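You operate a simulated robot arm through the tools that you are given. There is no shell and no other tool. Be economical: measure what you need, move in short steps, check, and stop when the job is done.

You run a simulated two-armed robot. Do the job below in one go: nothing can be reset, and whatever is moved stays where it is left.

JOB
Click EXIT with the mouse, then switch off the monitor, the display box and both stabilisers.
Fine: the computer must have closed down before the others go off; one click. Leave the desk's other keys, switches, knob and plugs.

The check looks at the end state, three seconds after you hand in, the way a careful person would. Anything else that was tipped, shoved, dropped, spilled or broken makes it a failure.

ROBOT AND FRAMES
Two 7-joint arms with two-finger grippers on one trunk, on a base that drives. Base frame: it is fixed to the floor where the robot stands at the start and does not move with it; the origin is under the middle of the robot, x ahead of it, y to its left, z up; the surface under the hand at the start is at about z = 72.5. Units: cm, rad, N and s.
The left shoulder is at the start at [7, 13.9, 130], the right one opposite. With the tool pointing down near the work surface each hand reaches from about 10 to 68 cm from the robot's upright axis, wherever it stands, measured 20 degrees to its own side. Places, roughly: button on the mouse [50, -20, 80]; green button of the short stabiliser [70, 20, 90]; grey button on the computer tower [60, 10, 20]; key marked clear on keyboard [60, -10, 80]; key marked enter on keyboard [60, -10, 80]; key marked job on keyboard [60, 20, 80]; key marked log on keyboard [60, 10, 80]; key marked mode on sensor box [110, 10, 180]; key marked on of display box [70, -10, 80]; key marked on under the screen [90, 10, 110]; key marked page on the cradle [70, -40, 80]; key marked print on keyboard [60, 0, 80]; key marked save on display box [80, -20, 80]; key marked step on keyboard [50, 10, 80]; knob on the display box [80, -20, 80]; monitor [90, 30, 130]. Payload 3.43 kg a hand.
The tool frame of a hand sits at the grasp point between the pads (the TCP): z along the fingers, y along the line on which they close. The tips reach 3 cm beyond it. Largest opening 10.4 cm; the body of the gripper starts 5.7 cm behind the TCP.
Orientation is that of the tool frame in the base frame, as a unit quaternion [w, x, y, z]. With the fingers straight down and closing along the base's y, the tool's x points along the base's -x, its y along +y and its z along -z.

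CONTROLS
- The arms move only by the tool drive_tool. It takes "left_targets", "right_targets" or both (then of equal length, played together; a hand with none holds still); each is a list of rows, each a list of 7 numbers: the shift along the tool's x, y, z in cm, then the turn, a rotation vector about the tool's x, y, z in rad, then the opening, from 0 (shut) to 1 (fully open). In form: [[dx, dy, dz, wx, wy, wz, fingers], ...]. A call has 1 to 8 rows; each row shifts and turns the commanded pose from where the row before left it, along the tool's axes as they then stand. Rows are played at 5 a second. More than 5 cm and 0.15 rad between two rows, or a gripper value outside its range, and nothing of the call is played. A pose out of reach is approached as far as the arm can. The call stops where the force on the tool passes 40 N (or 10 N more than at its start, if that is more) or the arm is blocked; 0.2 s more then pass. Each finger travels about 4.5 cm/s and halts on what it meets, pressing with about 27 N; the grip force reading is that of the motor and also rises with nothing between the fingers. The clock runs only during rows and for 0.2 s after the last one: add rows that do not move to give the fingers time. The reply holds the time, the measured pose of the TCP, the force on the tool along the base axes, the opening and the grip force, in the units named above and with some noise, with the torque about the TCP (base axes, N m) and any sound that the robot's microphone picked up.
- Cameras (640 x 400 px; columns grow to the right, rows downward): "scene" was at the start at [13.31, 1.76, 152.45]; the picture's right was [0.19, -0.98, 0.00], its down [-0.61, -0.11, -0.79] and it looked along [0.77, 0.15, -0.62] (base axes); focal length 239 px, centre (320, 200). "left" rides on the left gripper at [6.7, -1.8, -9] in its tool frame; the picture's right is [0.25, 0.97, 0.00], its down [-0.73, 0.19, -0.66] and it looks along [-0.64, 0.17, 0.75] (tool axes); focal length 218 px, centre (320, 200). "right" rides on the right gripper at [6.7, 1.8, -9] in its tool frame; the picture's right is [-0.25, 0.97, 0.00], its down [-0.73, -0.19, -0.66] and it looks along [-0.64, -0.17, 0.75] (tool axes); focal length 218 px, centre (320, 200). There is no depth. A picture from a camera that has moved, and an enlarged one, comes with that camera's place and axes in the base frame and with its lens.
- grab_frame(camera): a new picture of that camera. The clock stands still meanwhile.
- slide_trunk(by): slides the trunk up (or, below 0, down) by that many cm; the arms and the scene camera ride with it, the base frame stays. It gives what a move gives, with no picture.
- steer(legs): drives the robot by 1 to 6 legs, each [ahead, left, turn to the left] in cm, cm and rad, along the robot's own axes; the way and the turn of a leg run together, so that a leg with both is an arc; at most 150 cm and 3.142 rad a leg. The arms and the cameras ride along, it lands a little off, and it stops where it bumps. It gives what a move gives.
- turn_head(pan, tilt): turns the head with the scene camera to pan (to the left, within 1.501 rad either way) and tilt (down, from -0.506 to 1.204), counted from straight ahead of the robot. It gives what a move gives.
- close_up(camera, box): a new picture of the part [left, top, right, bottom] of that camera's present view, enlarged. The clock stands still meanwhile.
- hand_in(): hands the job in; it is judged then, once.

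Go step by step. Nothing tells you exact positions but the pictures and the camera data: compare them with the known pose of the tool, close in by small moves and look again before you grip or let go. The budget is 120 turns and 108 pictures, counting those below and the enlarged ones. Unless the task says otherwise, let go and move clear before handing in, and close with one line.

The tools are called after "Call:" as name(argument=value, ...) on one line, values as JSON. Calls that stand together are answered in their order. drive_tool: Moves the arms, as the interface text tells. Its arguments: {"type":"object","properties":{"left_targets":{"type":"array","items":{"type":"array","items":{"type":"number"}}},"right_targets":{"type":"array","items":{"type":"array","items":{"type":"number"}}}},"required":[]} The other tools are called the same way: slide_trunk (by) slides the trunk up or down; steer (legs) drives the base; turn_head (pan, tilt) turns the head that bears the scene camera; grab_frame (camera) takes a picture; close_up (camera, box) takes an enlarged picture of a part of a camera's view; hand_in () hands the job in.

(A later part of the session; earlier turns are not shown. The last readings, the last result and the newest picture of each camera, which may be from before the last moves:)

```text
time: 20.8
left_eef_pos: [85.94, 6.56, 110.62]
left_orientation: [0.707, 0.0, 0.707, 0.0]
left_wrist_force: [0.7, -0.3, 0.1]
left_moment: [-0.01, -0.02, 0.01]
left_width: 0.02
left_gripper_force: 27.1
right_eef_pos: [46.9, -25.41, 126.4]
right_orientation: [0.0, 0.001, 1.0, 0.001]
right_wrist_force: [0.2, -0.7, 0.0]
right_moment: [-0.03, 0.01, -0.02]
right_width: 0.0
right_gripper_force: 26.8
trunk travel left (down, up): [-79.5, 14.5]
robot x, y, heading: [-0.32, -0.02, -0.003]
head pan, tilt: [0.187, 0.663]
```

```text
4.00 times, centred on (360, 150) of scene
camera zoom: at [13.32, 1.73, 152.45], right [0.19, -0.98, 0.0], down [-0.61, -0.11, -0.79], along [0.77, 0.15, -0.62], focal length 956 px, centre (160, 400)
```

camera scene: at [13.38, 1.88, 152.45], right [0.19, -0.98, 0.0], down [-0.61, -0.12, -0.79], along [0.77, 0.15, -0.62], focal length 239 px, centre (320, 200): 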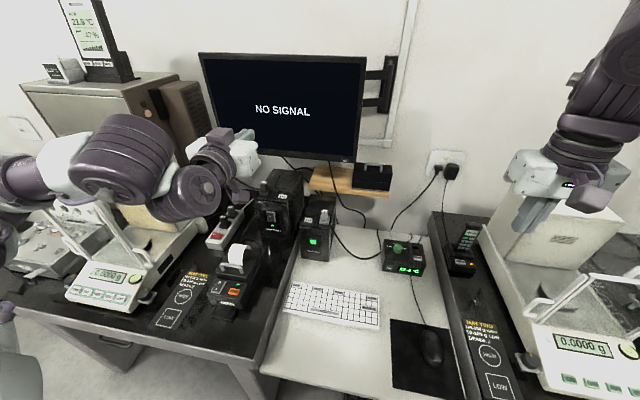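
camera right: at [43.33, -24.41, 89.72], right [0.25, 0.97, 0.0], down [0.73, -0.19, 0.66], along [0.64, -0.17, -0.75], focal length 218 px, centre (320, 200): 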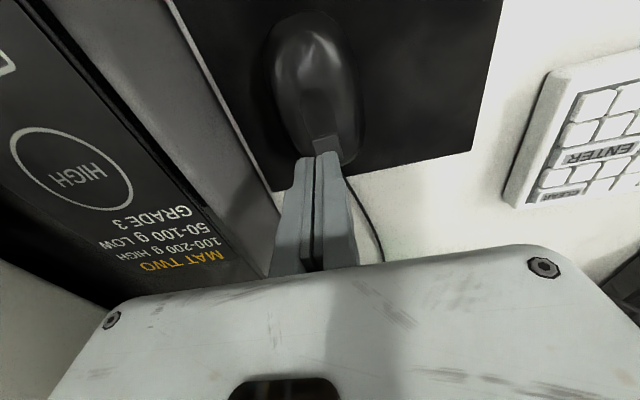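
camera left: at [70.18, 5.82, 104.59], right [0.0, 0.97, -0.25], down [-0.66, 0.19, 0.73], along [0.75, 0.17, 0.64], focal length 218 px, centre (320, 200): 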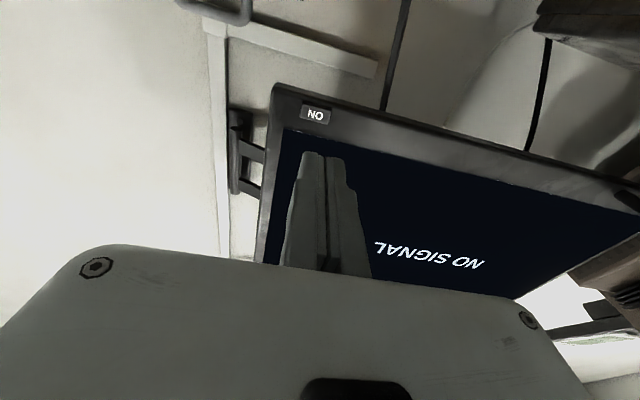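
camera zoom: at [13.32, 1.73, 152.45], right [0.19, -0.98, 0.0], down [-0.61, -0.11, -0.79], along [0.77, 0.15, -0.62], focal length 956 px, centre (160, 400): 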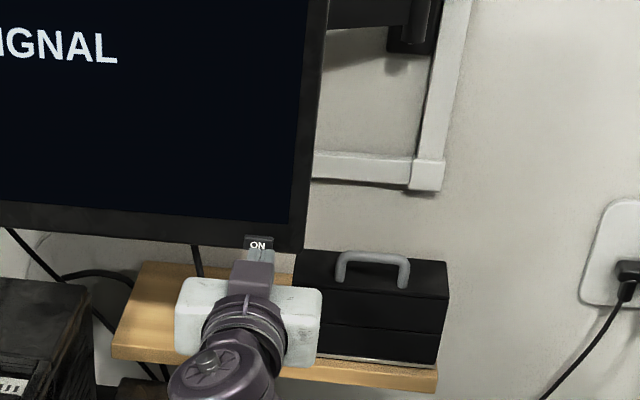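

Alignment is good; the finger is just short of the key. Continuing with a slight raise.

Call:
drive_tool(left_targets=[[-0.2, 0, 0.25, 0, 0, 0, 0], [0, 0, 0.2, 0, 0, 0, 0]])

```text
time: 21.4
left_eef_pos: [86.38, 6.5, 110.75]
left_orientation: [0.707, 0.0, 0.707, 0.0]
left_wrist_force: [0.1, 0.5, 0.3]
left_moment: [0.0, 0.01, 0.0]
left_width: 0.02
left_gripper_force: 27.1
right_eef_pos: [46.85, -25.48, 126.31]
right_orientation: [0.0, 0.0, 1.0, 0.0]
right_wrist_force: [0.2, 0.3, -0.9]
right_moment: [0.02, -0.01, -0.02]
right_width: 0.0
right_gripper_force: 26.8
trunk travel left (down, up): [-79.5, 14.5]
robot x, y, heading: [-0.09, -0.14, 0.002]
head pan, tilt: [0.187, 0.663]
```

Call:
drive_tool(left_targets=[[0, 0, 0.25, 0, 0, 0, 0], [0, 0, 0.2, 0, 0, 0, 0]])

Call:
close_up(camera="left", box=[240, 100, 400, 200])

```text
time: 22.0
left_eef_pos: [86.65, 6.38, 110.72]
left_orientation: [0.707, 0.0, 0.708, 0.001]
left_wrist_force: [-0.5, -0.1, 0.3]
left_moment: [-0.01, -0.06, 0.0]
left_width: 0.0
left_gripper_force: 26.9
right_eef_pos: [46.78, -25.43, 126.46]
right_orientation: [0.0, 0.0, 1.0, 0.0]
right_wrist_force: [-0.4, 0.1, 0.0]
right_moment: [-0.02, 0.02, -0.01]
right_width: 0.02
right_gripper_force: 27.4
trunk travel left (down, up): [-79.5, 14.5]
robot x, y, heading: [0.13, 0.15, 0.001]
head pan, tilt: [0.187, 0.663]
```

```text
4.00 times, centred on (320, 150) of left
camera zoom: at [77.71, 4.86, 104.07], right [0.0, 0.97, -0.25], down [-0.66, 0.19, 0.73], along [0.75, 0.17, 0.63], focal length 873 px, centre (320, 400)
```

zoom: 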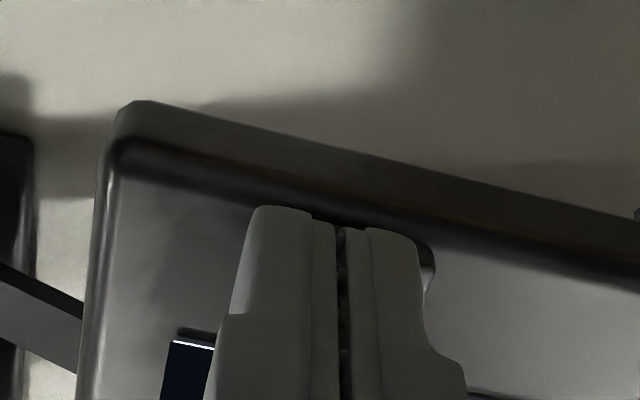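

Call:
drive_tool(left_targets=[[0, 0, 0.25, 0, 0, 0, 0], [0, 0, 0.2, 0, 0, 0, 0]])

Call:
close_up(camera="scene", box=[280, 100, 440, 200])

```text
time: 22.6
left_eef_pos: [87.06, 6.53, 110.74]
left_orientation: [0.707, 0.001, 0.707, 0.0]
left_wrist_force: [-2.0, -0.2, 0.6]
left_moment: [0.01, -0.03, -0.04]
left_width: 0.62
left_gripper_force: 34.7
right_eef_pos: [46.79, -25.41, 126.39]
right_orientation: [0.0, 0.0, 1.0, -0.001]
right_wrist_force: [0.4, 0.3, -0.1]
right_moment: [-0.01, 0.05, -0.01]
right_width: 0.0
right_gripper_force: 26.9
trunk travel left (down, up): [-79.5, 14.5]
robot x, y, heading: [-0.09, 0.21, 0.0]
head pan, tilt: [0.187, 0.663]
heard: click
```

```text
4.00 times, centred on (360, 150) of scene
camera zoom: at [13.23, 1.72, 152.46], right [0.19, -0.98, 0.0], down [-0.6, -0.11, -0.79], along [0.77, 0.15, -0.62], focal length 956 px, centre (160, 400)
```

zoom: 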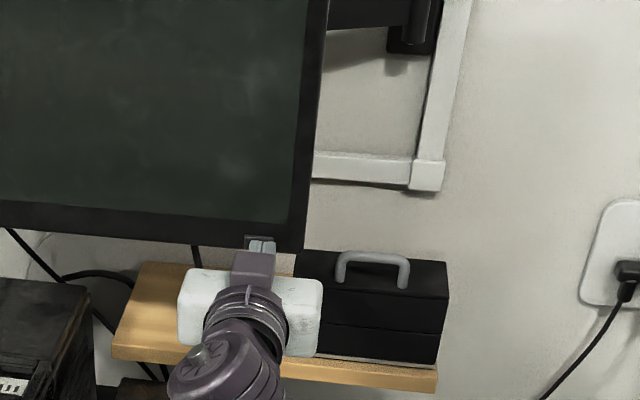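

The monitor went dark. I'll back the left hand straight off and bring the right hand round to view the display box.

Call:
drive_tool(left_targets=[[0, 0, -2, 0, 0, 0, 0], [0, 0, -4, 0, 0, 0, 0], [0, 0, -4, 0, 0, 0, 0], [0, 1, -4, 0, 0, 0, 0], [0, 3, -4, 0, 0, 0, 0], [0, 4, -4, 0, 0, 0, 0], [0, 4, 0, 0, 0, 0, 0], [-2, 3, 0, 0, 0, 0, 0]])

Call:
drive_tool(right_targets=[[-0.5, 1.8, 4, 0, 0, 0, 0], [-0.5, 1.8, 4, 0, 0, 0, 0], [-0.5, 1.8, 4, 0, 0, 0, 0], [-0.5, 1.8, 4, 0, 0, 0, 0], [-0.5, 1.8, 4, 0, 0, 0, 0], [-0.5, 1.8, 4, 0, 0, 0, 0], [0, 1.8, 2, 0, 0, 0, 0]])

Call:
grab_frame(camera="right")

Call:
grab_frame(camera="scene")

```text
refused: row 6 steps farther than a row can; nothing moved
```

```text
time: 24.2
left_eef_pos: [87.17, 6.59, 110.65]
left_orientation: [0.706, 0.0, 0.708, -0.001]
left_wrist_force: [-1.6, -0.1, -1.5]
left_moment: [-0.02, 0.01, 0.0]
left_width: 0.6
left_gripper_force: 34.6
right_eef_pos: [49.8, -12.99, 100.24]
right_orientation: [0.0, 0.001, 1.0, 0.0]
right_wrist_force: [-0.1, 0.2, 0.4]
right_moment: [0.02, 0.0, 0.0]
right_width: 0.0
right_gripper_force: 26.7
trunk travel left (down, up): [-79.5, 14.5]
robot x, y, heading: [0.1, 0.0, -0.003]
head pan, tilt: [0.187, 0.663]
heard: click
```

```text
68 pictures are left
camera right: at [43.09, -11.2, 109.2], right [0.25, 0.97, 0.0], down [0.73, -0.19, 0.66], along [0.64, -0.17, -0.75], focal length 218 px, centre (320, 200)
```

right: 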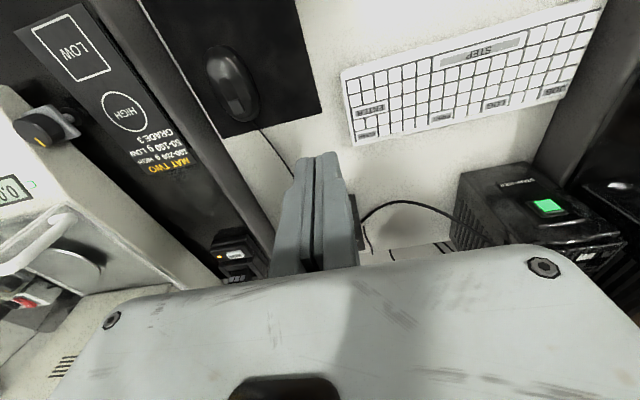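

```text
67 pictures are left
camera scene: at [13.3, 1.85, 152.45], right [0.19, -0.98, 0.0], down [-0.61, -0.11, -0.79], along [0.77, 0.15, -0.62], focal length 239 px, centre (320, 200)
```

scene: 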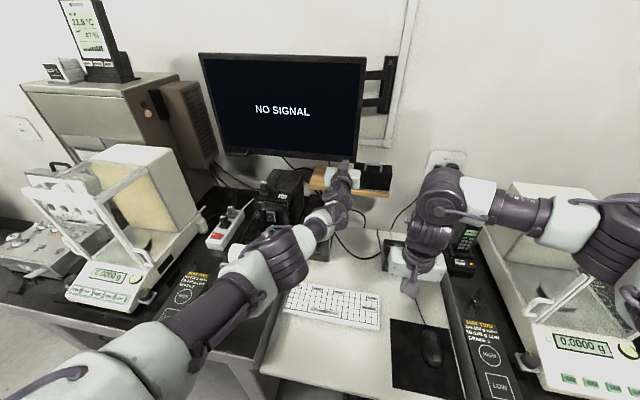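

My retract call was refused (a row was too long), so the finger stayed on the key and it toggled back on. I'll back off now, then press it again cleanly.

Call:
drive_tool(left_targets=[[0, 0, -1, 0, 0, 0, 0], [0, 0, -1, 0, 0, 0, 0], [0, 0, 0, 0, 0, 0, 0]])

Call:
close_up(camera="scene", box=[200, 50, 440, 200])

```text
time: 25.0
left_eef_pos: [85.15, 6.67, 110.7]
left_orientation: [0.706, 0.0, 0.708, 0.001]
left_wrist_force: [0.3, -0.4, 0.0]
left_moment: [-0.07, -0.01, -0.02]
left_width: 0.0
left_gripper_force: 34.5
right_eef_pos: [49.76, -12.96, 100.18]
right_orientation: [0.0, 0.001, 1.0, -0.001]
right_wrist_force: [0.5, 1.0, -0.2]
right_moment: [0.05, 0.02, -0.02]
right_width: 0.0
right_gripper_force: 26.7
trunk travel left (down, up): [-79.5, 14.5]
robot x, y, heading: [-0.08, -0.09, -0.002]
head pan, tilt: [0.187, 0.663]
```

```text
2.67 times, centred on (320, 125) of scene
camera zoom: at [13.33, 1.68, 152.45], right [0.19, -0.98, 0.0], down [-0.61, -0.11, -0.79], along [0.77, 0.15, -0.62], focal length 637 px, centre (320, 400)
```

zoom: 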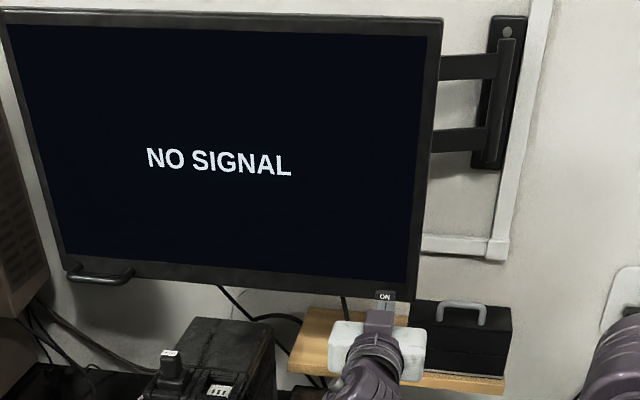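

Call:
drive_tool(left_targets=[[0, 0, 1.0, 0, 0, 0, 0], [0, 0, 0.7, 0, 0, 0, 0], [0, 0, 0.4, 0, 0, 0, 0], [0, 0, -1.5, 0, 0, 0, 0], [0, 0, -2, 0, 0, 0, 0], [0, 0, 0, 0, 0, 0, 0]])

Call:
close_up(camera="scene", box=[200, 50, 440, 200])

```text
time: 26.4
left_eef_pos: [83.67, 6.61, 110.68]
left_orientation: [0.706, 0.0, 0.708, 0.001]
left_wrist_force: [-0.5, 0.3, 1.0]
left_moment: [-0.03, -0.01, -0.01]
left_width: 0.0
left_gripper_force: 34.9
right_eef_pos: [49.8, -12.98, 100.13]
right_orientation: [-0.001, 0.0, 1.0, 0.0]
right_wrist_force: [-0.4, -0.2, 0.0]
right_moment: [-0.03, -0.01, 0.04]
right_width: 0.01
right_gripper_force: 27.2
trunk travel left (down, up): [-79.5, 14.5]
robot x, y, heading: [-0.05, 0.04, 0.001]
head pan, tilt: [0.187, 0.663]
heard: click
```

```text
2.67 times, centred on (320, 125) of scene
camera zoom: at [13.35, 1.7, 152.45], right [0.19, -0.98, 0.0], down [-0.61, -0.11, -0.79], along [0.77, 0.15, -0.62], focal length 637 px, centre (320, 400)
```

zoom: 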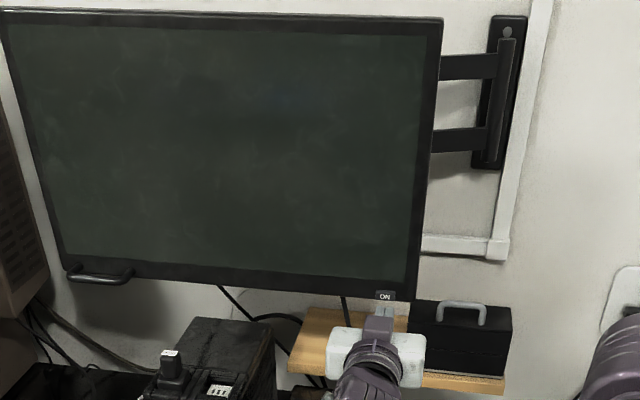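

The monitor is off and undisturbed. Now I'll withdraw the left hand in legal steps, and tilt the right tool about 45° forward while clearing the view of the display box.

Call:
drive_tool(left_targets=[[0, 0, -4, 0, 0, 0, 0], [0, 0, -4, 0, 0, 0, 0], [0, 0, -4, 0, 0, 0, 0], [0, 0, -4, 0, 0, 0, 0], [0, 4, -1, 0, 0, 0, 0], [0, 4, 0, 0, 0, 0, 0], [0, 4, 0, 0, 0, 0, 0], [-1, 3, 0, 0, 0, 0, 0]], right_targets=[[0, -2.5, 0, 0, -0.14, 0, 0], [0, -2.5, 0, 0, -0.14, 0, 0], [0, -2.5, 0, 0, -0.14, 0, 0], [0, -2.5, 0, 0, -0.14, 0, 0], [0, -2.5, 0, 0, -0.14, 0, 0], [0, 0, 0, 0, 0, 0, 0], [0, 0, 0, 0, 0, 0, 0], [0, 0, 0, 0, 0, 0, 0]])

Call:
grab_frame(camera="scene")

Call:
close_up(camera="scene", box=[370, 225, 450, 285])

Call:
close_up(camera="scene", box=[240, 160, 360, 270])

```text
time: 28.2
left_eef_pos: [66.91, 21.77, 111.58]
left_orientation: [0.707, 0.0, 0.707, 0.0]
left_wrist_force: [-0.2, 0.2, 0.7]
left_moment: [-0.01, 0.03, -0.04]
left_width: 0.0
left_gripper_force: 35.2
right_eef_pos: [49.85, -25.28, 100.27]
right_orientation: [0.342, 0.0, 0.94, 0.0]
right_wrist_force: [0.2, -0.1, -0.9]
right_moment: [-0.01, -0.01, -0.02]
right_width: 0.0
right_gripper_force: 27.1
trunk travel left (down, up): [-79.5, 14.5]
robot x, y, heading: [0.08, -0.03, -0.004]
head pan, tilt: [0.187, 0.663]
```

```text
64 pictures are left
camera scene: at [13.25, 1.84, 152.46], right [0.19, -0.98, 0.0], down [-0.6, -0.11, -0.79], along [0.77, 0.15, -0.62], focal length 239 px, centre (320, 200)
```

scene: 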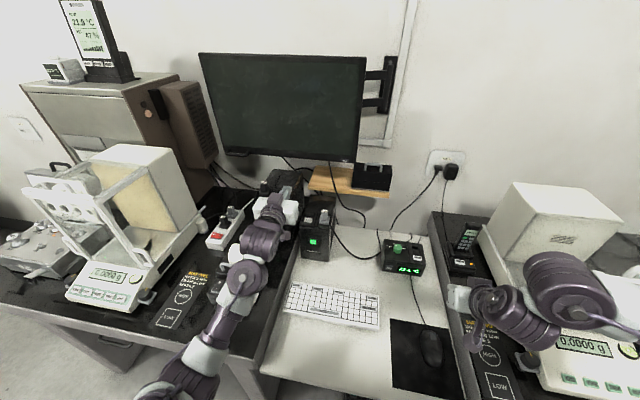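

```text
6.67 times, centred on (410, 255) of scene
camera zoom: at [13.25, 1.84, 152.46], right [0.19, -0.98, 0.0], down [-0.6, -0.11, -0.79], along [0.77, 0.15, -0.62], focal length 1593 px, centre (-280, -167)
```

zoom: 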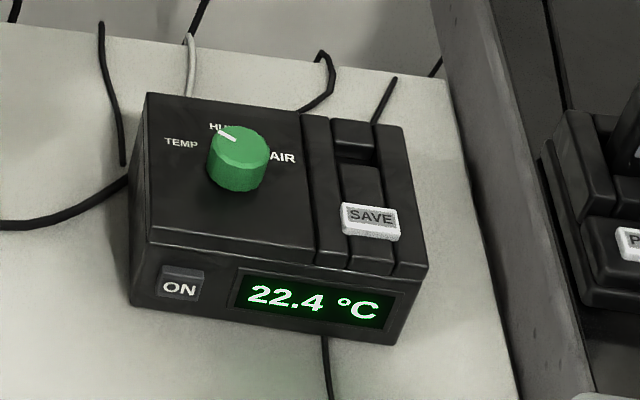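

```text
3.64 times, centred on (300, 215) of scene
camera zoom: at [13.25, 1.84, 152.46], right [0.19, -0.98, 0.0], down [-0.6, -0.11, -0.79], along [0.77, 0.15, -0.62], focal length 869 px, centre (393, 146)
```

zoom: 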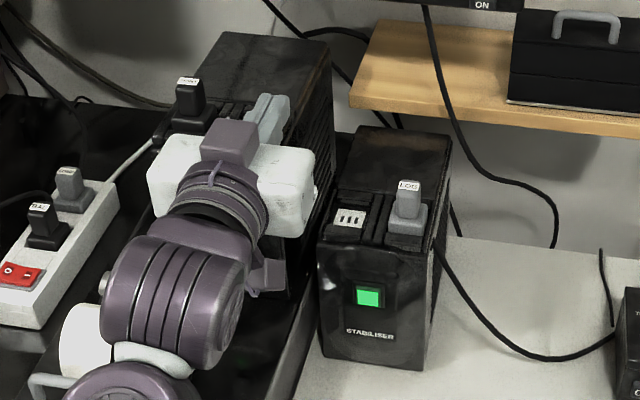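

The display box's ON key sits on its front face at about [73.4, −13.3, 75]. I'll bring the tilted right tool in front of it and check from the hand camera.

Call:
drive_tool(right_targets=[[0, 3, 3.9, 0, 0, 0, 0], [0, 3, 3.9, 0, 0, 0, 0], [0, 3, 3.9, 0, 0, 0, 0], [0, 3, 3.9, 0, 0, 0, 0]])

Call:
grab_frame(camera="right")

Call:
close_up(camera="scene", box=[360, 215, 480, 290])

```text
time: 29.2
left_eef_pos: [66.97, 21.74, 111.48]
left_orientation: [0.707, 0.0, 0.707, 0.0]
left_wrist_force: [0.0, -0.4, -0.5]
left_moment: [0.02, 0.0, -0.03]
left_width: 0.02
left_gripper_force: 34.9
right_eef_pos: [60.07, -13.27, 88.1]
right_orientation: [0.342, 0.001, 0.94, -0.001]
right_wrist_force: [0.1, 0.1, 0.1]
right_moment: [0.0, 0.01, -0.01]
right_width: 0.01
right_gripper_force: 26.9
trunk travel left (down, up): [-79.5, 14.5]
robot x, y, heading: [0.37, -0.13, -0.0]
head pan, tilt: [0.187, 0.663]
```

```text
61 pictures are left
camera right: at [49.25, -11.47, 90.69], right [0.2, 0.97, 0.16], down [0.14, -0.19, 0.97], along [0.97, -0.17, -0.17], focal length 218 px, centre (320, 200)
```

right: 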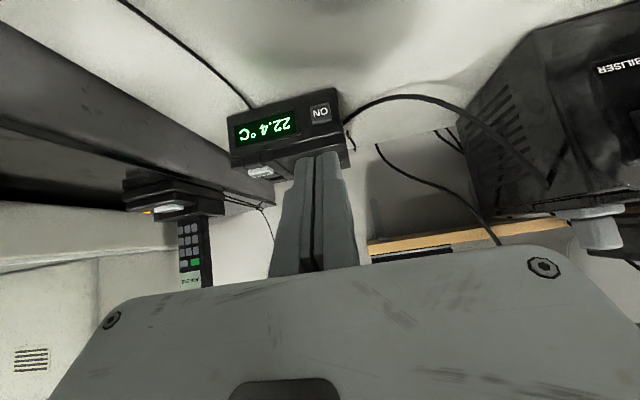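

```text
5.33 times, centred on (420, 252) of scene
camera zoom: at [13.46, 1.93, 152.44], right [0.19, -0.98, 0.0], down [-0.61, -0.12, -0.79], along [0.77, 0.15, -0.62], focal length 1275 px, centre (-213, -80)
```

zoom: 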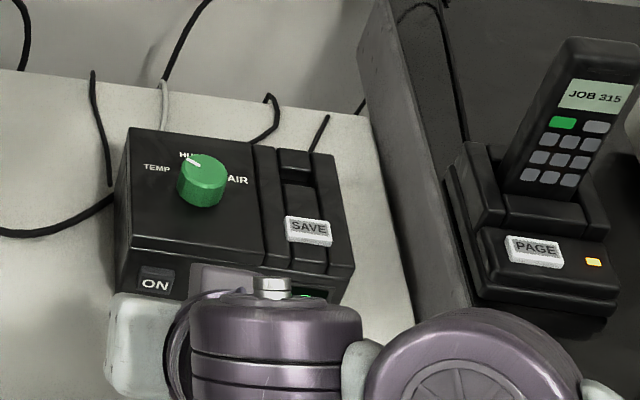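

Triangulating gives the ON key at about [72, −13.5, 76.3]. I'll move to about 3 cm in front of it.

Call:
drive_tool(right_targets=[[0.63, -0.07, 3.9, 0, 0, 0, 0], [0.63, -0.07, 3.9, 0, 0, 0, 0], [0.63, -0.07, 3.9, 0, 0, 0, 0]])

Call:
grab_frame(camera="right")

Call:
close_up(camera="scene", box=[360, 215, 480, 290])

```text
time: 30.0
left_eef_pos: [66.83, 21.69, 111.51]
left_orientation: [0.707, -0.001, 0.708, 0.001]
left_wrist_force: [-0.5, 0.7, -0.5]
left_moment: [-0.01, 0.0, 0.02]
left_width: 0.03
left_gripper_force: 35.0
right_eef_pos: [66.07, -13.62, 77.86]
right_orientation: [0.343, 0.0, 0.939, 0.0]
right_wrist_force: [-0.4, -0.1, 0.3]
right_moment: [-0.02, 0.01, -0.02]
right_width: 0.0
right_gripper_force: 27.1
trunk travel left (down, up): [-79.5, 14.5]
robot x, y, heading: [-0.04, 0.2, -0.001]
head pan, tilt: [0.187, 0.663]
```

```text
59 pictures are left
camera right: at [55.29, -11.89, 80.33], right [0.19, 0.97, 0.16], down [0.14, -0.19, 0.97], along [0.97, -0.17, -0.17], focal length 218 px, centre (320, 200)
```

right: 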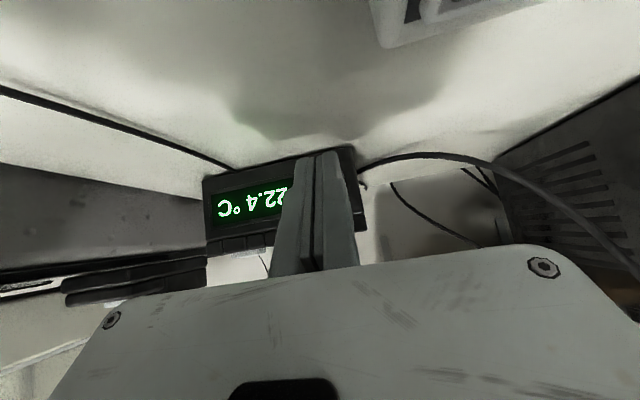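

```text
5.33 times, centred on (420, 252) of scene
camera zoom: at [13.37, 1.83, 152.45], right [0.19, -0.98, 0.0], down [-0.61, -0.11, -0.79], along [0.77, 0.15, -0.62], focal length 1275 px, centre (-213, -80)
```

zoom: 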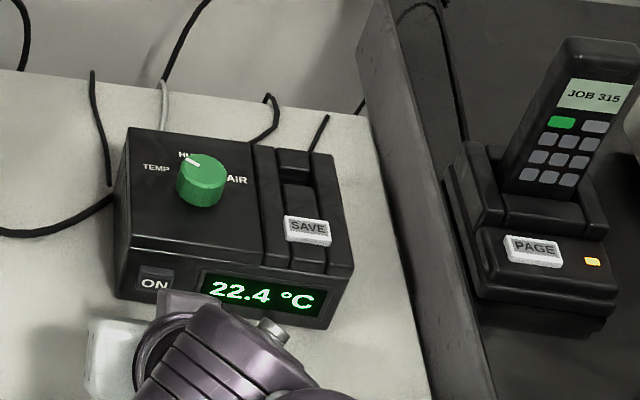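

The finger lines up with the ON key. I'll lower it 0.3 cm and creep forward.

Call:
drive_tool(right_targets=[[-0.57, 0, 0.87, 0, 0, 0, 0], [-0.61, 0, 0.52, 0, 0, 0, 0]])

Call:
close_up(camera="right", box=[240, 110, 400, 210])

Call:
close_up(camera="scene", box=[370, 235, 434, 275])

```text
time: 30.6
left_eef_pos: [66.9, 21.69, 111.49]
left_orientation: [0.707, 0.0, 0.707, 0.0]
left_wrist_force: [0.0, 0.1, 0.6]
left_moment: [0.0, 0.0, -0.05]
left_width: 0.0
left_gripper_force: 34.9
right_eef_pos: [67.89, -13.78, 77.54]
right_orientation: [0.343, 0.0, 0.939, 0.0]
right_wrist_force: [-0.4, 0.5, 0.3]
right_moment: [0.01, 0.01, 0.01]
right_width: 0.01
right_gripper_force: 27.1
trunk travel left (down, up): [-79.5, 14.5]
robot x, y, heading: [-0.11, 0.25, -0.002]
head pan, tilt: [0.187, 0.663]
```

```text
4.00 times, centred on (320, 160) of right
camera zoom: at [57.09, -12.03, 80.21], right [0.19, 0.97, 0.16], down [0.14, -0.19, 0.97], along [0.97, -0.17, -0.17], focal length 873 px, centre (320, 360)
```

zoom: 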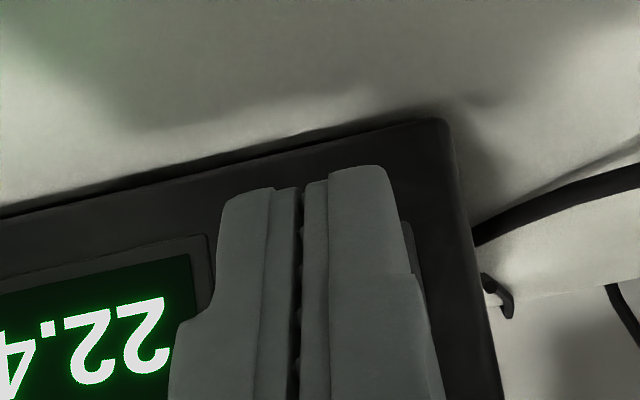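

```text
10.00 times, centred on (402, 255) of scene
camera zoom: at [13.34, 1.79, 152.45], right [0.19, -0.98, 0.0], down [-0.61, -0.11, -0.79], along [0.77, 0.15, -0.62], focal length 2390 px, centre (-500, -350)
```

zoom: 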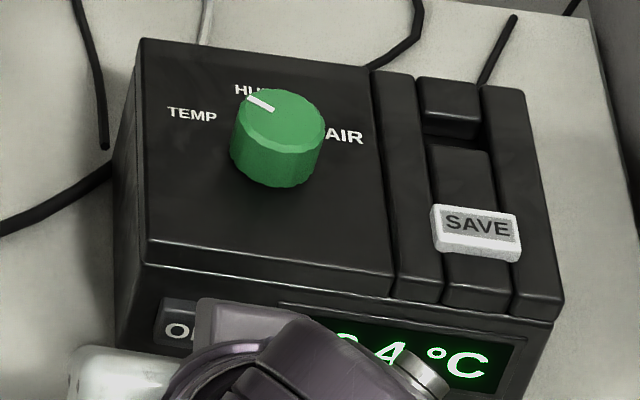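

The key's right edge peeks out past the finger; I'll shift 0.5 cm left and keep creeping.

Call:
drive_tool(right_targets=[[-0.23, 0.5, 0.19, 0, 0, 0, 0], [-0.23, 0, 0.19, 0, 0, 0, 0], [-0.23, 0, 0.19, 0, 0, 0, 0]])

Call:
close_up(camera="right", box=[240, 110, 400, 210])

```text
time: 31.4
left_eef_pos: [66.78, 21.66, 111.57]
left_orientation: [0.707, 0.0, 0.707, 0.0]
left_wrist_force: [0.3, 0.4, 0.3]
left_moment: [-0.05, 0.03, -0.01]
left_width: 0.02
left_gripper_force: 34.9
right_eef_pos: [68.69, -13.05, 77.69]
right_orientation: [0.343, 0.0, 0.939, 0.0]
right_wrist_force: [-0.6, -0.2, 0.5]
right_moment: [0.0, 0.02, -0.01]
right_width: 0.02
right_gripper_force: 27.2
trunk travel left (down, up): [-79.5, 14.5]
robot x, y, heading: [-0.31, 0.18, -0.004]
head pan, tilt: [0.187, 0.663]
```

```text
4.00 times, centred on (320, 160) of right
camera zoom: at [57.86, -11.37, 80.36], right [0.19, 0.97, 0.16], down [0.14, -0.19, 0.97], along [0.97, -0.17, -0.17], focal length 873 px, centre (320, 360)
```

zoom: 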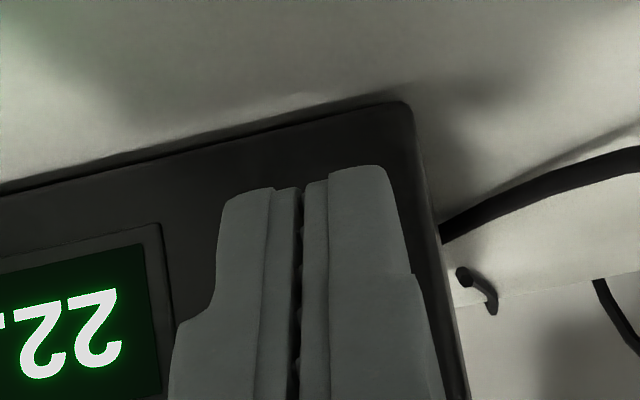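

Call:
drive_tool(right_targets=[[-0.23, 0, 0.19, 0, 0, 0, 0], [-0.19, 0, 0.16, 0, 0, 0, 0]])

```text
time: 32.0
left_eef_pos: [66.88, 21.75, 111.42]
left_orientation: [0.707, -0.001, 0.707, 0.001]
left_wrist_force: [0.3, -0.6, 0.5]
left_moment: [0.02, 0.01, 0.01]
left_width: 0.0
left_gripper_force: 34.8
right_eef_pos: [69.11, -13.13, 77.83]
right_orientation: [0.343, 0.0, 0.939, 0.0]
right_wrist_force: [0.5, 0.9, 0.2]
right_moment: [0.02, 0.02, 0.03]
right_width: 0.0
right_gripper_force: 27.2
trunk travel left (down, up): [-79.5, 14.5]
robot x, y, heading: [0.19, 0.21, -0.001]
head pan, tilt: [0.187, 0.663]
```

Call:
drive_tool(right_targets=[[-0.1, 0, 0.34, 0, 0, 0, 0], [-0.19, 0, 0.16, 0, 0, 0, 0]])

Call:
close_up(camera="right", box=[240, 110, 400, 210])

Call:
close_up(camera="scene", box=[370, 235, 434, 275])

```text
time: 32.6
left_eef_pos: [66.84, 21.64, 111.53]
left_orientation: [0.707, 0.001, 0.707, -0.001]
left_wrist_force: [-0.2, 0.2, 0.4]
left_moment: [0.04, 0.01, 0.0]
left_width: 0.02
left_gripper_force: 34.9
right_eef_pos: [69.78, -13.03, 77.7]
right_orientation: [0.342, 0.0, 0.94, 0.0]
right_wrist_force: [1.1, -0.8, 0.0]
right_moment: [0.03, 0.03, 0.01]
right_width: 0.02
right_gripper_force: 27.4
trunk travel left (down, up): [-79.5, 14.5]
robot x, y, heading: [0.04, -0.11, 0.001]
head pan, tilt: [0.187, 0.663]
```

```text
4.00 times, centred on (320, 160) of right
camera zoom: at [58.94, -11.34, 80.25], right [0.19, 0.97, 0.16], down [0.14, -0.19, 0.97], along [0.97, -0.17, -0.17], focal length 873 px, centre (320, 360)
```

zoom: 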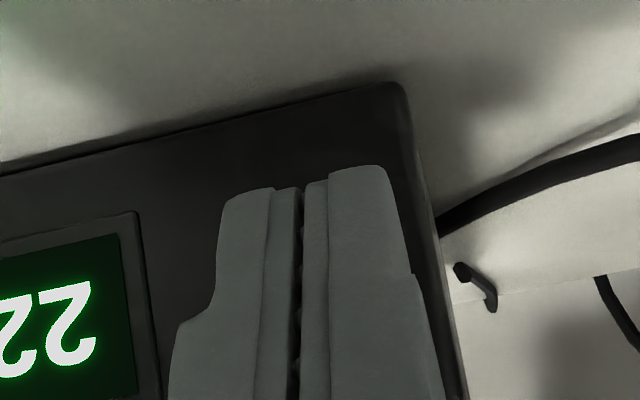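

```text
10.00 times, centred on (402, 255) of scene
camera zoom: at [13.31, 1.78, 152.45], right [0.19, -0.98, 0.0], down [-0.61, -0.11, -0.79], along [0.77, 0.15, -0.62], focal length 2390 px, centre (-500, -350)
```

zoom: 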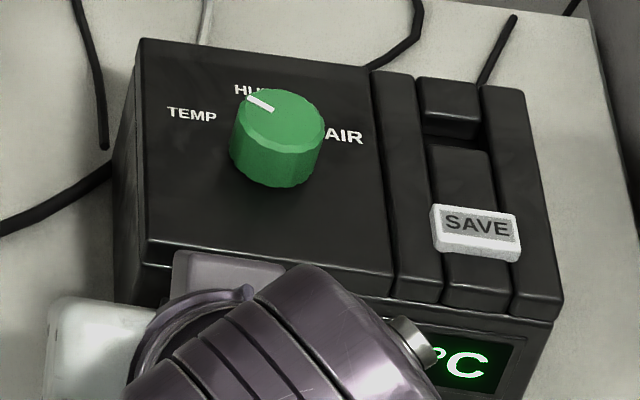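

Call:
drive_tool(right_targets=[[-0.19, 0, 0.16, 0, 0, 0, 0], [-0.19, 0, 0.16, 0, 0, 0, 0]])

```text
time: 33.2
left_eef_pos: [66.95, 21.74, 111.55]
left_orientation: [0.707, 0.0, 0.707, 0.0]
left_wrist_force: [-0.5, 0.6, 0.8]
left_moment: [-0.01, 0.01, -0.01]
left_width: 0.01
left_gripper_force: 35.1
right_eef_pos: [70.42, -13.08, 77.69]
right_orientation: [0.342, 0.0, 0.94, -0.001]
right_wrist_force: [0.1, -1.2, 0.3]
right_moment: [-0.03, -0.01, 0.02]
right_width: 0.0
right_gripper_force: 27.0
trunk travel left (down, up): [-79.5, 14.5]
robot x, y, heading: [0.23, 0.35, 0.001]
head pan, tilt: [0.187, 0.663]
```

Call:
drive_tool(right_targets=[[-0.19, 0, 0.16, 0, 0, 0, 0], [-0.19, 0, 0.16, 0, 0, 0, 0]])

Call:
close_up(camera="right", box=[240, 110, 400, 210])

```text
time: 33.8
left_eef_pos: [66.87, 21.73, 111.45]
left_orientation: [0.707, 0.0, 0.707, 0.0]
left_wrist_force: [-1.3, -1.1, -0.9]
left_moment: [0.0, 0.0, -0.01]
left_width: 0.03
left_gripper_force: 34.7
right_eef_pos: [70.78, -13.07, 77.59]
right_orientation: [0.344, 0.0, 0.939, 0.0]
right_wrist_force: [-0.9, 1.1, 0.1]
right_moment: [-0.01, 0.01, 0.01]
right_width: 0.0
right_gripper_force: 34.6
trunk travel left (down, up): [-79.5, 14.5]
robot x, y, heading: [-0.33, 0.16, 0.003]
head pan, tilt: [0.187, 0.663]
```

```text
4.00 times, centred on (320, 160) of right
camera zoom: at [59.95, -11.36, 80.17], right [0.19, 0.97, 0.16], down [0.14, -0.19, 0.97], along [0.97, -0.17, -0.17], focal length 873 px, centre (320, 360)
```

zoom: 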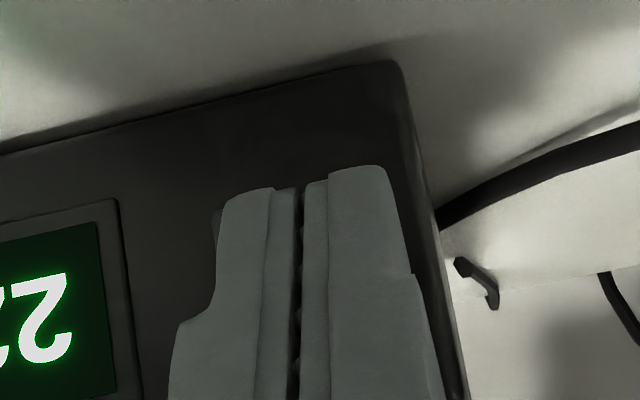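

Call:
drive_tool(right_targets=[[-0.19, 0, 0.16, 0, 0, 0, 0]])

```text
time: 34.2
left_eef_pos: [66.85, 21.57, 111.61]
left_orientation: [0.707, 0.0, 0.707, 0.0]
left_wrist_force: [-0.5, -0.8, 0.0]
left_moment: [0.02, 0.0, 0.01]
left_width: 0.0
left_gripper_force: 35.2
right_eef_pos: [71.02, -13.16, 77.63]
right_orientation: [0.342, 0.0, 0.94, -0.001]
right_wrist_force: [-2.2, -0.3, -1.0]
right_moment: [0.01, 0.07, 0.0]
right_width: 0.59
right_gripper_force: 34.2
trunk travel left (down, up): [-79.5, 14.5]
robot x, y, heading: [0.25, -0.0, -0.002]
head pan, tilt: [0.187, 0.663]
heard: click
```

Click heard. I'll retract straight back and look.

Call:
drive_tool(right_targets=[[0.76, 0, -0.64, 0, 0, 0, 0], [2.3, 0, -1.9, 0, 0, 0, 0], [3, 0, -3, 0, 0, 0, 0], [2, 0, -4, 0, 0, 0, 0], [0, -3, -3.5, 0, 0, 0, 0], [0, -3, -3.5, 0, 0, 0, 0], [0, -3, -3.5, 0, 0, 0, 0], [0, -3, -3.5, 0, 0, 0, 0]])

Call:
grab_frame(camera="scene")

Call:
close_up(camera="scene", box=[370, 225, 450, 285])

```text
time: 36.0
left_eef_pos: [66.81, 22.13, 111.4]
left_orientation: [0.707, -0.001, 0.708, -0.001]
left_wrist_force: [0.1, 0.3, -0.6]
left_moment: [0.01, 0.0, -0.07]
left_width: 0.0
left_gripper_force: 34.9
right_eef_pos: [48.72, -26.36, 90.41]
right_orientation: [0.332, -0.01, 0.943, -0.021]
right_wrist_force: [0.2, 0.7, 0.0]
right_moment: [0.0, -0.02, -0.04]
right_width: 0.0
right_gripper_force: 34.7
trunk travel left (down, up): [-79.5, 14.5]
robot x, y, heading: [-0.05, 0.08, 0.002]
head pan, tilt: [0.187, 0.663]
```

```text
51 pictures are left
camera scene: at [13.41, 2.28, 152.42], right [0.19, -0.98, 0.0], down [-0.61, -0.12, -0.79], along [0.77, 0.14, -0.62], focal length 239 px, centre (320, 200)
```

scene: 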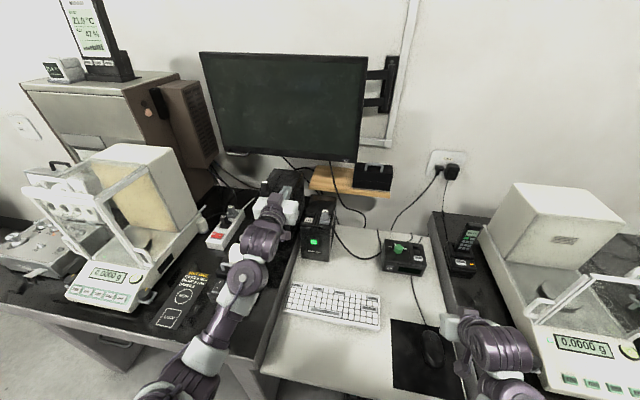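

```text
6.67 times, centred on (410, 255) of scene
camera zoom: at [13.41, 2.28, 152.42], right [0.19, -0.98, 0.0], down [-0.61, -0.12, -0.79], along [0.77, 0.14, -0.62], focal length 1593 px, centre (-280, -167)
```

zoom: 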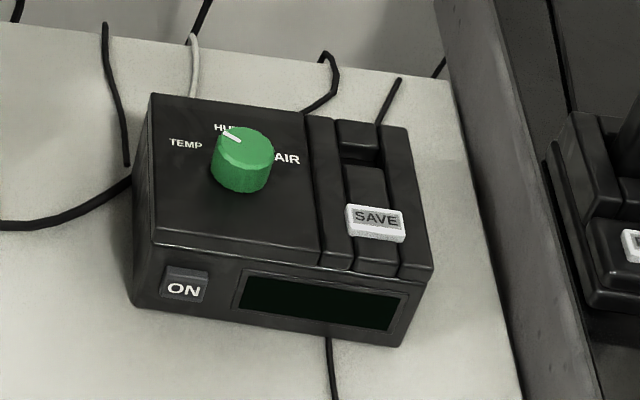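

The display box is off, but the right arm's pose is off by about 1 cm, as if its forearm touches something. I'll look before moving.

Call:
close_up(camera="scene", box=[400, 260, 624, 400])

Call:
grab_frame(camera="right")

```text
2.86 times, centred on (512, 330) of scene
camera zoom: at [13.41, 2.28, 152.42], right [0.19, -0.98, 0.0], down [-0.61, -0.12, -0.79], along [0.77, 0.14, -0.62], focal length 683 px, centre (-229, -171)
```

zoom: 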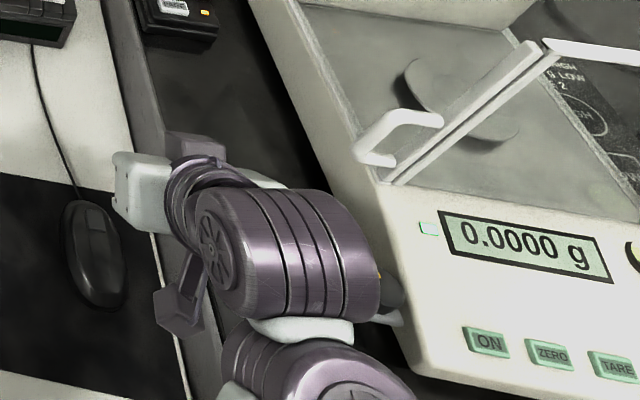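

```text
48 pictures are left
camera right: at [37.92, -24.56, 93.21], right [0.19, 0.97, 0.11], down [0.16, -0.14, 0.98], along [0.97, -0.17, -0.18], focal length 218 px, centre (320, 200)
```

right: 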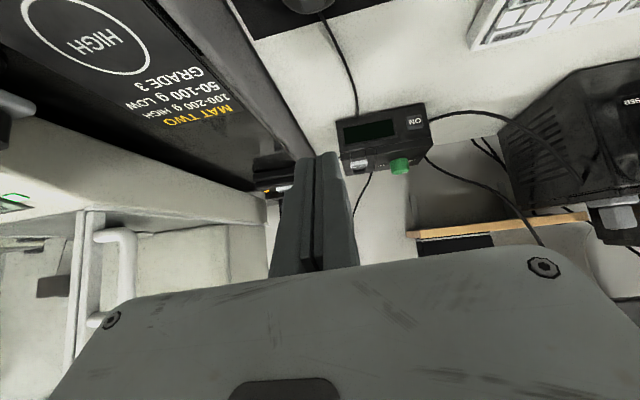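

The wrist link appears to be leaning on the right balance's side. I'll reverse along the same path to relieve it, then compare.

Call:
drive_tool(right_targets=[[0, 3, 0, 0, 0, 0, 0], [0, 3, 2, 0, 0, 0, 0]])

Call:
grab_frame(camera="scene")

```text
time: 36.6
left_eef_pos: [67.03, 21.52, 111.43]
left_orientation: [0.707, 0.0, 0.708, 0.0]
left_wrist_force: [-0.2, 0.1, -0.1]
left_moment: [-0.01, -0.01, 0.02]
left_width: 0.02
left_gripper_force: 34.6
right_eef_pos: [51.19, -19.23, 89.18]
right_orientation: [0.341, 0.002, 0.94, 0.0]
right_wrist_force: [0.2, 0.4, -0.2]
right_moment: [-0.03, -0.01, 0.02]
right_width: 0.0
right_gripper_force: 34.7
trunk travel left (down, up): [-79.5, 14.5]
robot x, y, heading: [0.12, -0.12, 0.001]
head pan, tilt: [0.187, 0.663]
```

```text
47 pictures are left
camera scene: at [13.49, 1.62, 152.43], right [0.19, -0.98, 0.0], down [-0.61, -0.11, -0.79], along [0.77, 0.15, -0.62], focal length 239 px, centre (320, 200)
```

scene: 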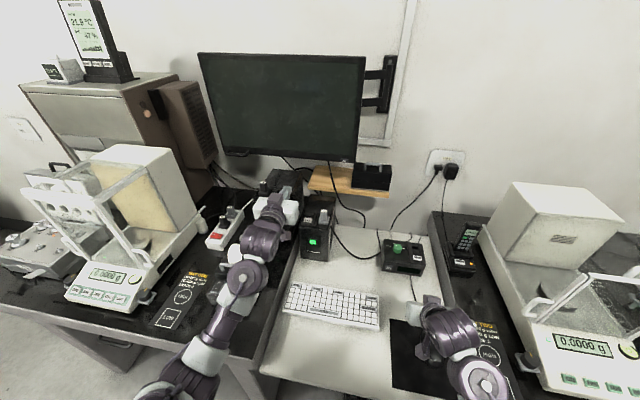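

Call:
close_up(camera="scene", box=[480, 300, 640, 400])

```text
4.00 times, centred on (560, 350) of scene
camera zoom: at [13.49, 1.62, 152.43], right [0.19, -0.98, 0.0], down [-0.61, -0.11, -0.79], along [0.77, 0.15, -0.62], focal length 956 px, centre (-640, -400)
```

zoom: 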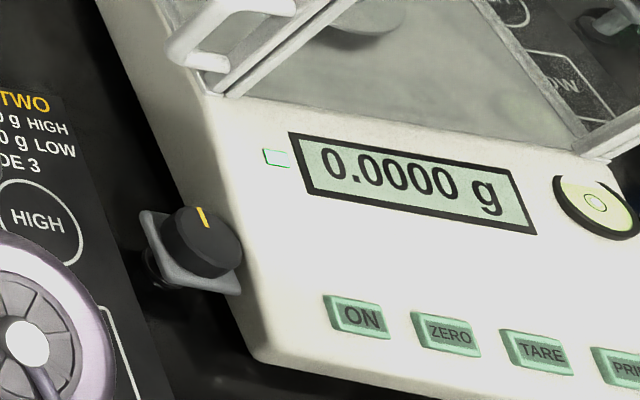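

The knob and balance look in place and the bubble is centred, so nothing was displaced. I'll raise the right hand straight up out of the way and then tackle the stabilisers with the left.

Call:
drive_tool(right_targets=[[-2.76, 0.3, -3.28, 0, 0, 0, 0], [-2.76, 0, -3.28, 0, 0, 0, 0], [-2.76, 0, -3.28, 0, 0, 0, 0], [-2.76, 0, -3.28, 0, 0, 0, 0], [-2.76, 0, -3.28, 0, 0, 0, 0], [-2.76, -1, -3.28, 0, 0, 0, 0], [-2.76, -1, -3.28, 0, 0, 0, 0]])

Call:
drive_tool(left_targets=[[-2, 2, -4, 0, 0, 0, 0], [-2, 2, -4, 0, 0, 0, 0], [-2, 2, -4, 0, 0, 0, 0], [-2, 2, -4, 0, 0, 0, 0]])

Call:
grab_frame(camera="scene")

Call:
close_up(camera="scene", box=[240, 160, 360, 270])

```text
time: 38.2
left_eef_pos: [66.85, 21.56, 111.5]
left_orientation: [0.707, 0.0, 0.707, -0.001]
left_wrist_force: [-0.3, 0.4, -0.5]
left_moment: [-0.01, 0.0, -0.02]
left_width: 0.02
left_gripper_force: 35.5
right_eef_pos: [52.94, -19.94, 109.92]
right_orientation: [0.344, -0.001, 0.939, 0.001]
right_wrist_force: [0.0, -0.2, 0.8]
right_moment: [-0.01, 0.0, -0.02]
right_width: 0.01
right_gripper_force: 34.7
right hand out of reach, approached as far as the arm can: row 5, 6, 7
trunk travel left (down, up): [-79.5, 14.5]
robot x, y, heading: [0.06, 0.28, 0.004]
head pan, tilt: [0.187, 0.663]
```

```text
time: 39.2
left_eef_pos: [50.54, 30.02, 119.93]
left_orientation: [0.707, 0.0, 0.707, -0.001]
left_wrist_force: [0.3, 0.8, -0.3]
left_moment: [-0.04, 0.03, 0.02]
left_width: 0.0
left_gripper_force: 34.2
right_eef_pos: [52.67, -19.98, 110.07]
right_orientation: [0.346, -0.001, 0.938, -0.001]
right_wrist_force: [0.4, 0.7, 0.0]
right_moment: [-0.04, -0.01, 0.02]
right_width: 0.0
right_gripper_force: 34.4
trunk travel left (down, up): [-79.5, 14.5]
robot x, y, heading: [0.13, -0.03, -0.0]
head pan, tilt: [0.187, 0.663]
```

```text
45 pictures are left
camera scene: at [12.99, 2.02, 152.47], right [0.19, -0.98, 0.0], down [-0.6, -0.12, -0.79], along [0.78, 0.15, -0.61], focal length 239 px, centre (320, 200)
```

scene: 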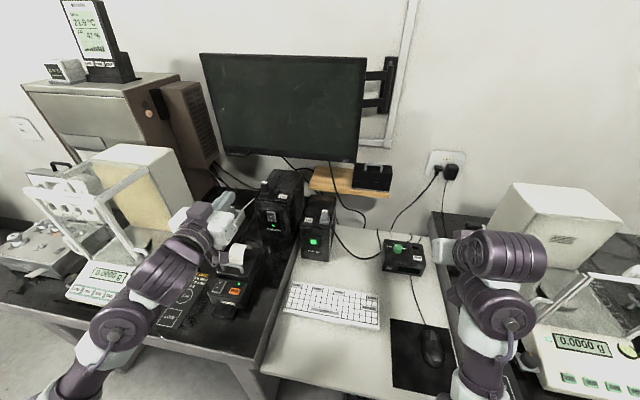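

```text
3.64 times, centred on (300, 215) of scene
camera zoom: at [12.99, 2.02, 152.47], right [0.19, -0.98, 0.0], down [-0.6, -0.12, -0.79], along [0.78, 0.15, -0.61], focal length 869 px, centre (393, 146)
```

zoom: 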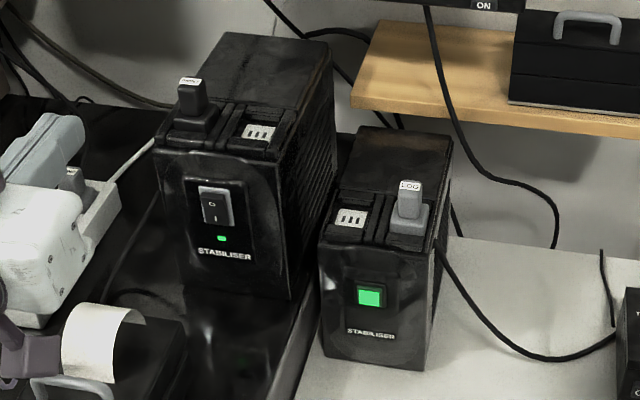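

By triangulation the green button is near [73.3, 15.7, 83.4] and the rocker near [75.8, 32.4, 91.2], with its 0 end on top. I'll tilt the left tool to about 40° from vertical, relax the right arm a little, and look.

Call:
drive_tool(left_targets=[[0, -1, 0, 0, 0.145, 0, 0], [0, -1, 0, 0, 0.145, 0, 0], [0, -1, 0, 0, 0.145, 0, 0], [0, -1, 0, 0, 0.145, 0, 0], [0, 0, 0, 0, 0.145, 0, 0], [0, 0, 0, 0, 0.145, 0, 0]], right_targets=[[2.76, 0, 3.28, 0, 0, 0, 0], [2.76, 0, 3.28, 0, 0, 0, 0], [2, 0, 2.3, 0, 0, 0, 0], [0, 0, 0, 0, 0, 0, 0], [0, 0, 0, 0, 0, 0, 0], [0, 0, 0, 0, 0, 0, 0]])

Call:
grab_frame(camera="left")

```text
time: 40.6
left_eef_pos: [51.68, 24.58, 119.45]
left_orientation: [0.624, 0.026, 0.779, -0.047]
left_wrist_force: [0.1, 0.2, 0.1]
left_moment: [0.0, 0.0, -0.03]
left_width: 0.0
left_gripper_force: 34.4
left hand out of reach, approached as far as the arm can: row 1, 2, 3, 4, 5, 6
right_eef_pos: [53.09, -19.89, 98.2]
right_orientation: [0.342, 0.0, 0.94, 0.0]
right_wrist_force: [-0.1, 0.5, 0.1]
right_moment: [0.01, 0.0, -0.02]
right_width: 0.03
right_gripper_force: 34.5
trunk travel left (down, up): [-79.5, 14.5]
robot x, y, heading: [-0.13, 0.22, 0.0]
head pan, tilt: [0.187, 0.663]
```

```text
43 pictures are left
camera left: at [41.32, 23.82, 114.99], right [0.04, 0.96, -0.29], down [-0.46, 0.27, 0.85], along [0.89, 0.1, 0.45], focal length 218 px, centre (320, 200)
```

left: 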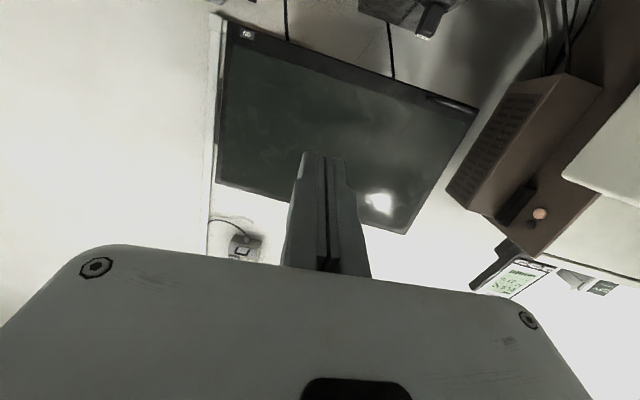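

That pose was too close in for the arm; moving forward and down will bring it within reach.

Call:
drive_tool(left_targets=[[0, 0, 3.9, 0, 0, 0, 0], [0, 0, 3.9, 0, 0, 0, 0], [0, 0, 3.9, 0, 0, 0, 0], [0, 0, 3.9, 0, 0, 0, 0], [0, 0, 0, 0, 0, 0, 0]])

Call:
grab_frame(camera="left")

```text
time: 41.8
left_eef_pos: [66.71, 23.04, 116.11]
left_orientation: [0.626, 0.026, 0.778, -0.047]
left_wrist_force: [-0.4, 0.3, -0.2]
left_moment: [0.03, 0.03, 0.0]
left_width: 0.03
left_gripper_force: 34.6
right_eef_pos: [52.78, -19.84, 98.34]
right_orientation: [0.343, 0.0, 0.939, 0.0]
right_wrist_force: [-0.6, 0.6, 1.0]
right_moment: [-0.01, 0.01, 0.0]
right_width: 0.01
right_gripper_force: 34.7
trunk travel left (down, up): [-79.5, 14.5]
robot x, y, heading: [0.11, 0.1, -0.001]
head pan, tilt: [0.187, 0.663]
```

```text
42 pictures are left
camera left: at [56.35, 22.2, 111.49], right [0.04, 0.96, -0.29], down [-0.46, 0.27, 0.84], along [0.89, 0.1, 0.45], focal length 218 px, centre (320, 200)
```

left: 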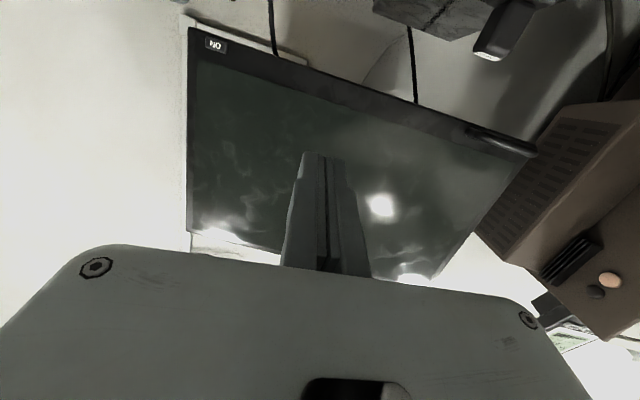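

The commanded pose follows what was reached, so I'll lower first, straighten the yaw, then tilt.

Call:
drive_tool(left_targets=[[3.5, 0, -1, -0.05, 0, 0.02, 0], [3.5, 0, -1, -0.05, 0, 0.02, 0], [3.5, 0, -1, 0, 0.1, 0, 0], [3, 0, -1, 0, 0.13, 0, 0], [0, 0, 0, 0, 0.14, 0, 0], [0, 0, 0, 0, 0.14, 0, 0], [0, 0, 0, 0, 0.145, 0, 0]])

Call:
grab_frame(camera="left")

```text
time: 43.4
left_eef_pos: [59.98, 22.96, 103.8]
left_orientation: [0.402, 0.012, 0.916, 0.002]
left_wrist_force: [-0.3, 0.8, -2.2]
left_moment: [0.02, -0.16, 0.01]
left_width: 0.0
left_gripper_force: 34.5
left hand out of reach, approached as far as the arm can: row 6
right_eef_pos: [53.17, -19.8, 98.21]
right_orientation: [0.341, 0.0, 0.94, -0.001]
right_wrist_force: [-0.7, 1.9, -0.1]
right_moment: [-0.01, -0.03, 0.03]
right_width: 0.01
right_gripper_force: 34.9
trunk travel left (down, up): [-79.5, 14.5]
robot x, y, heading: [0.0, -0.13, -0.003]
head pan, tilt: [0.187, 0.663]
```

```text
41 pictures are left
camera left: at [48.87, 21.54, 104.91], right [-0.15, 0.97, -0.17], down [0.01, 0.18, 0.98], along [0.99, 0.15, -0.04], focal length 218 px, centre (320, 200)
```

left: 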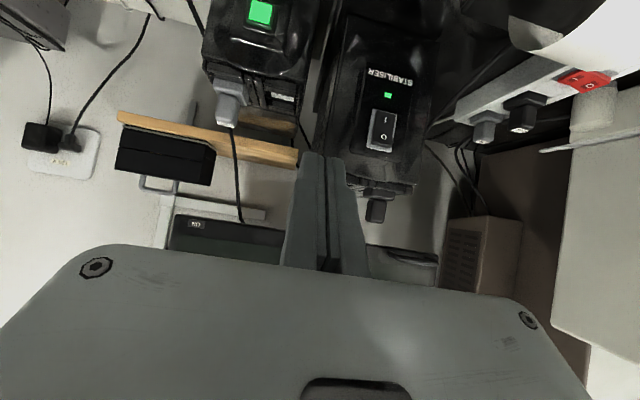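

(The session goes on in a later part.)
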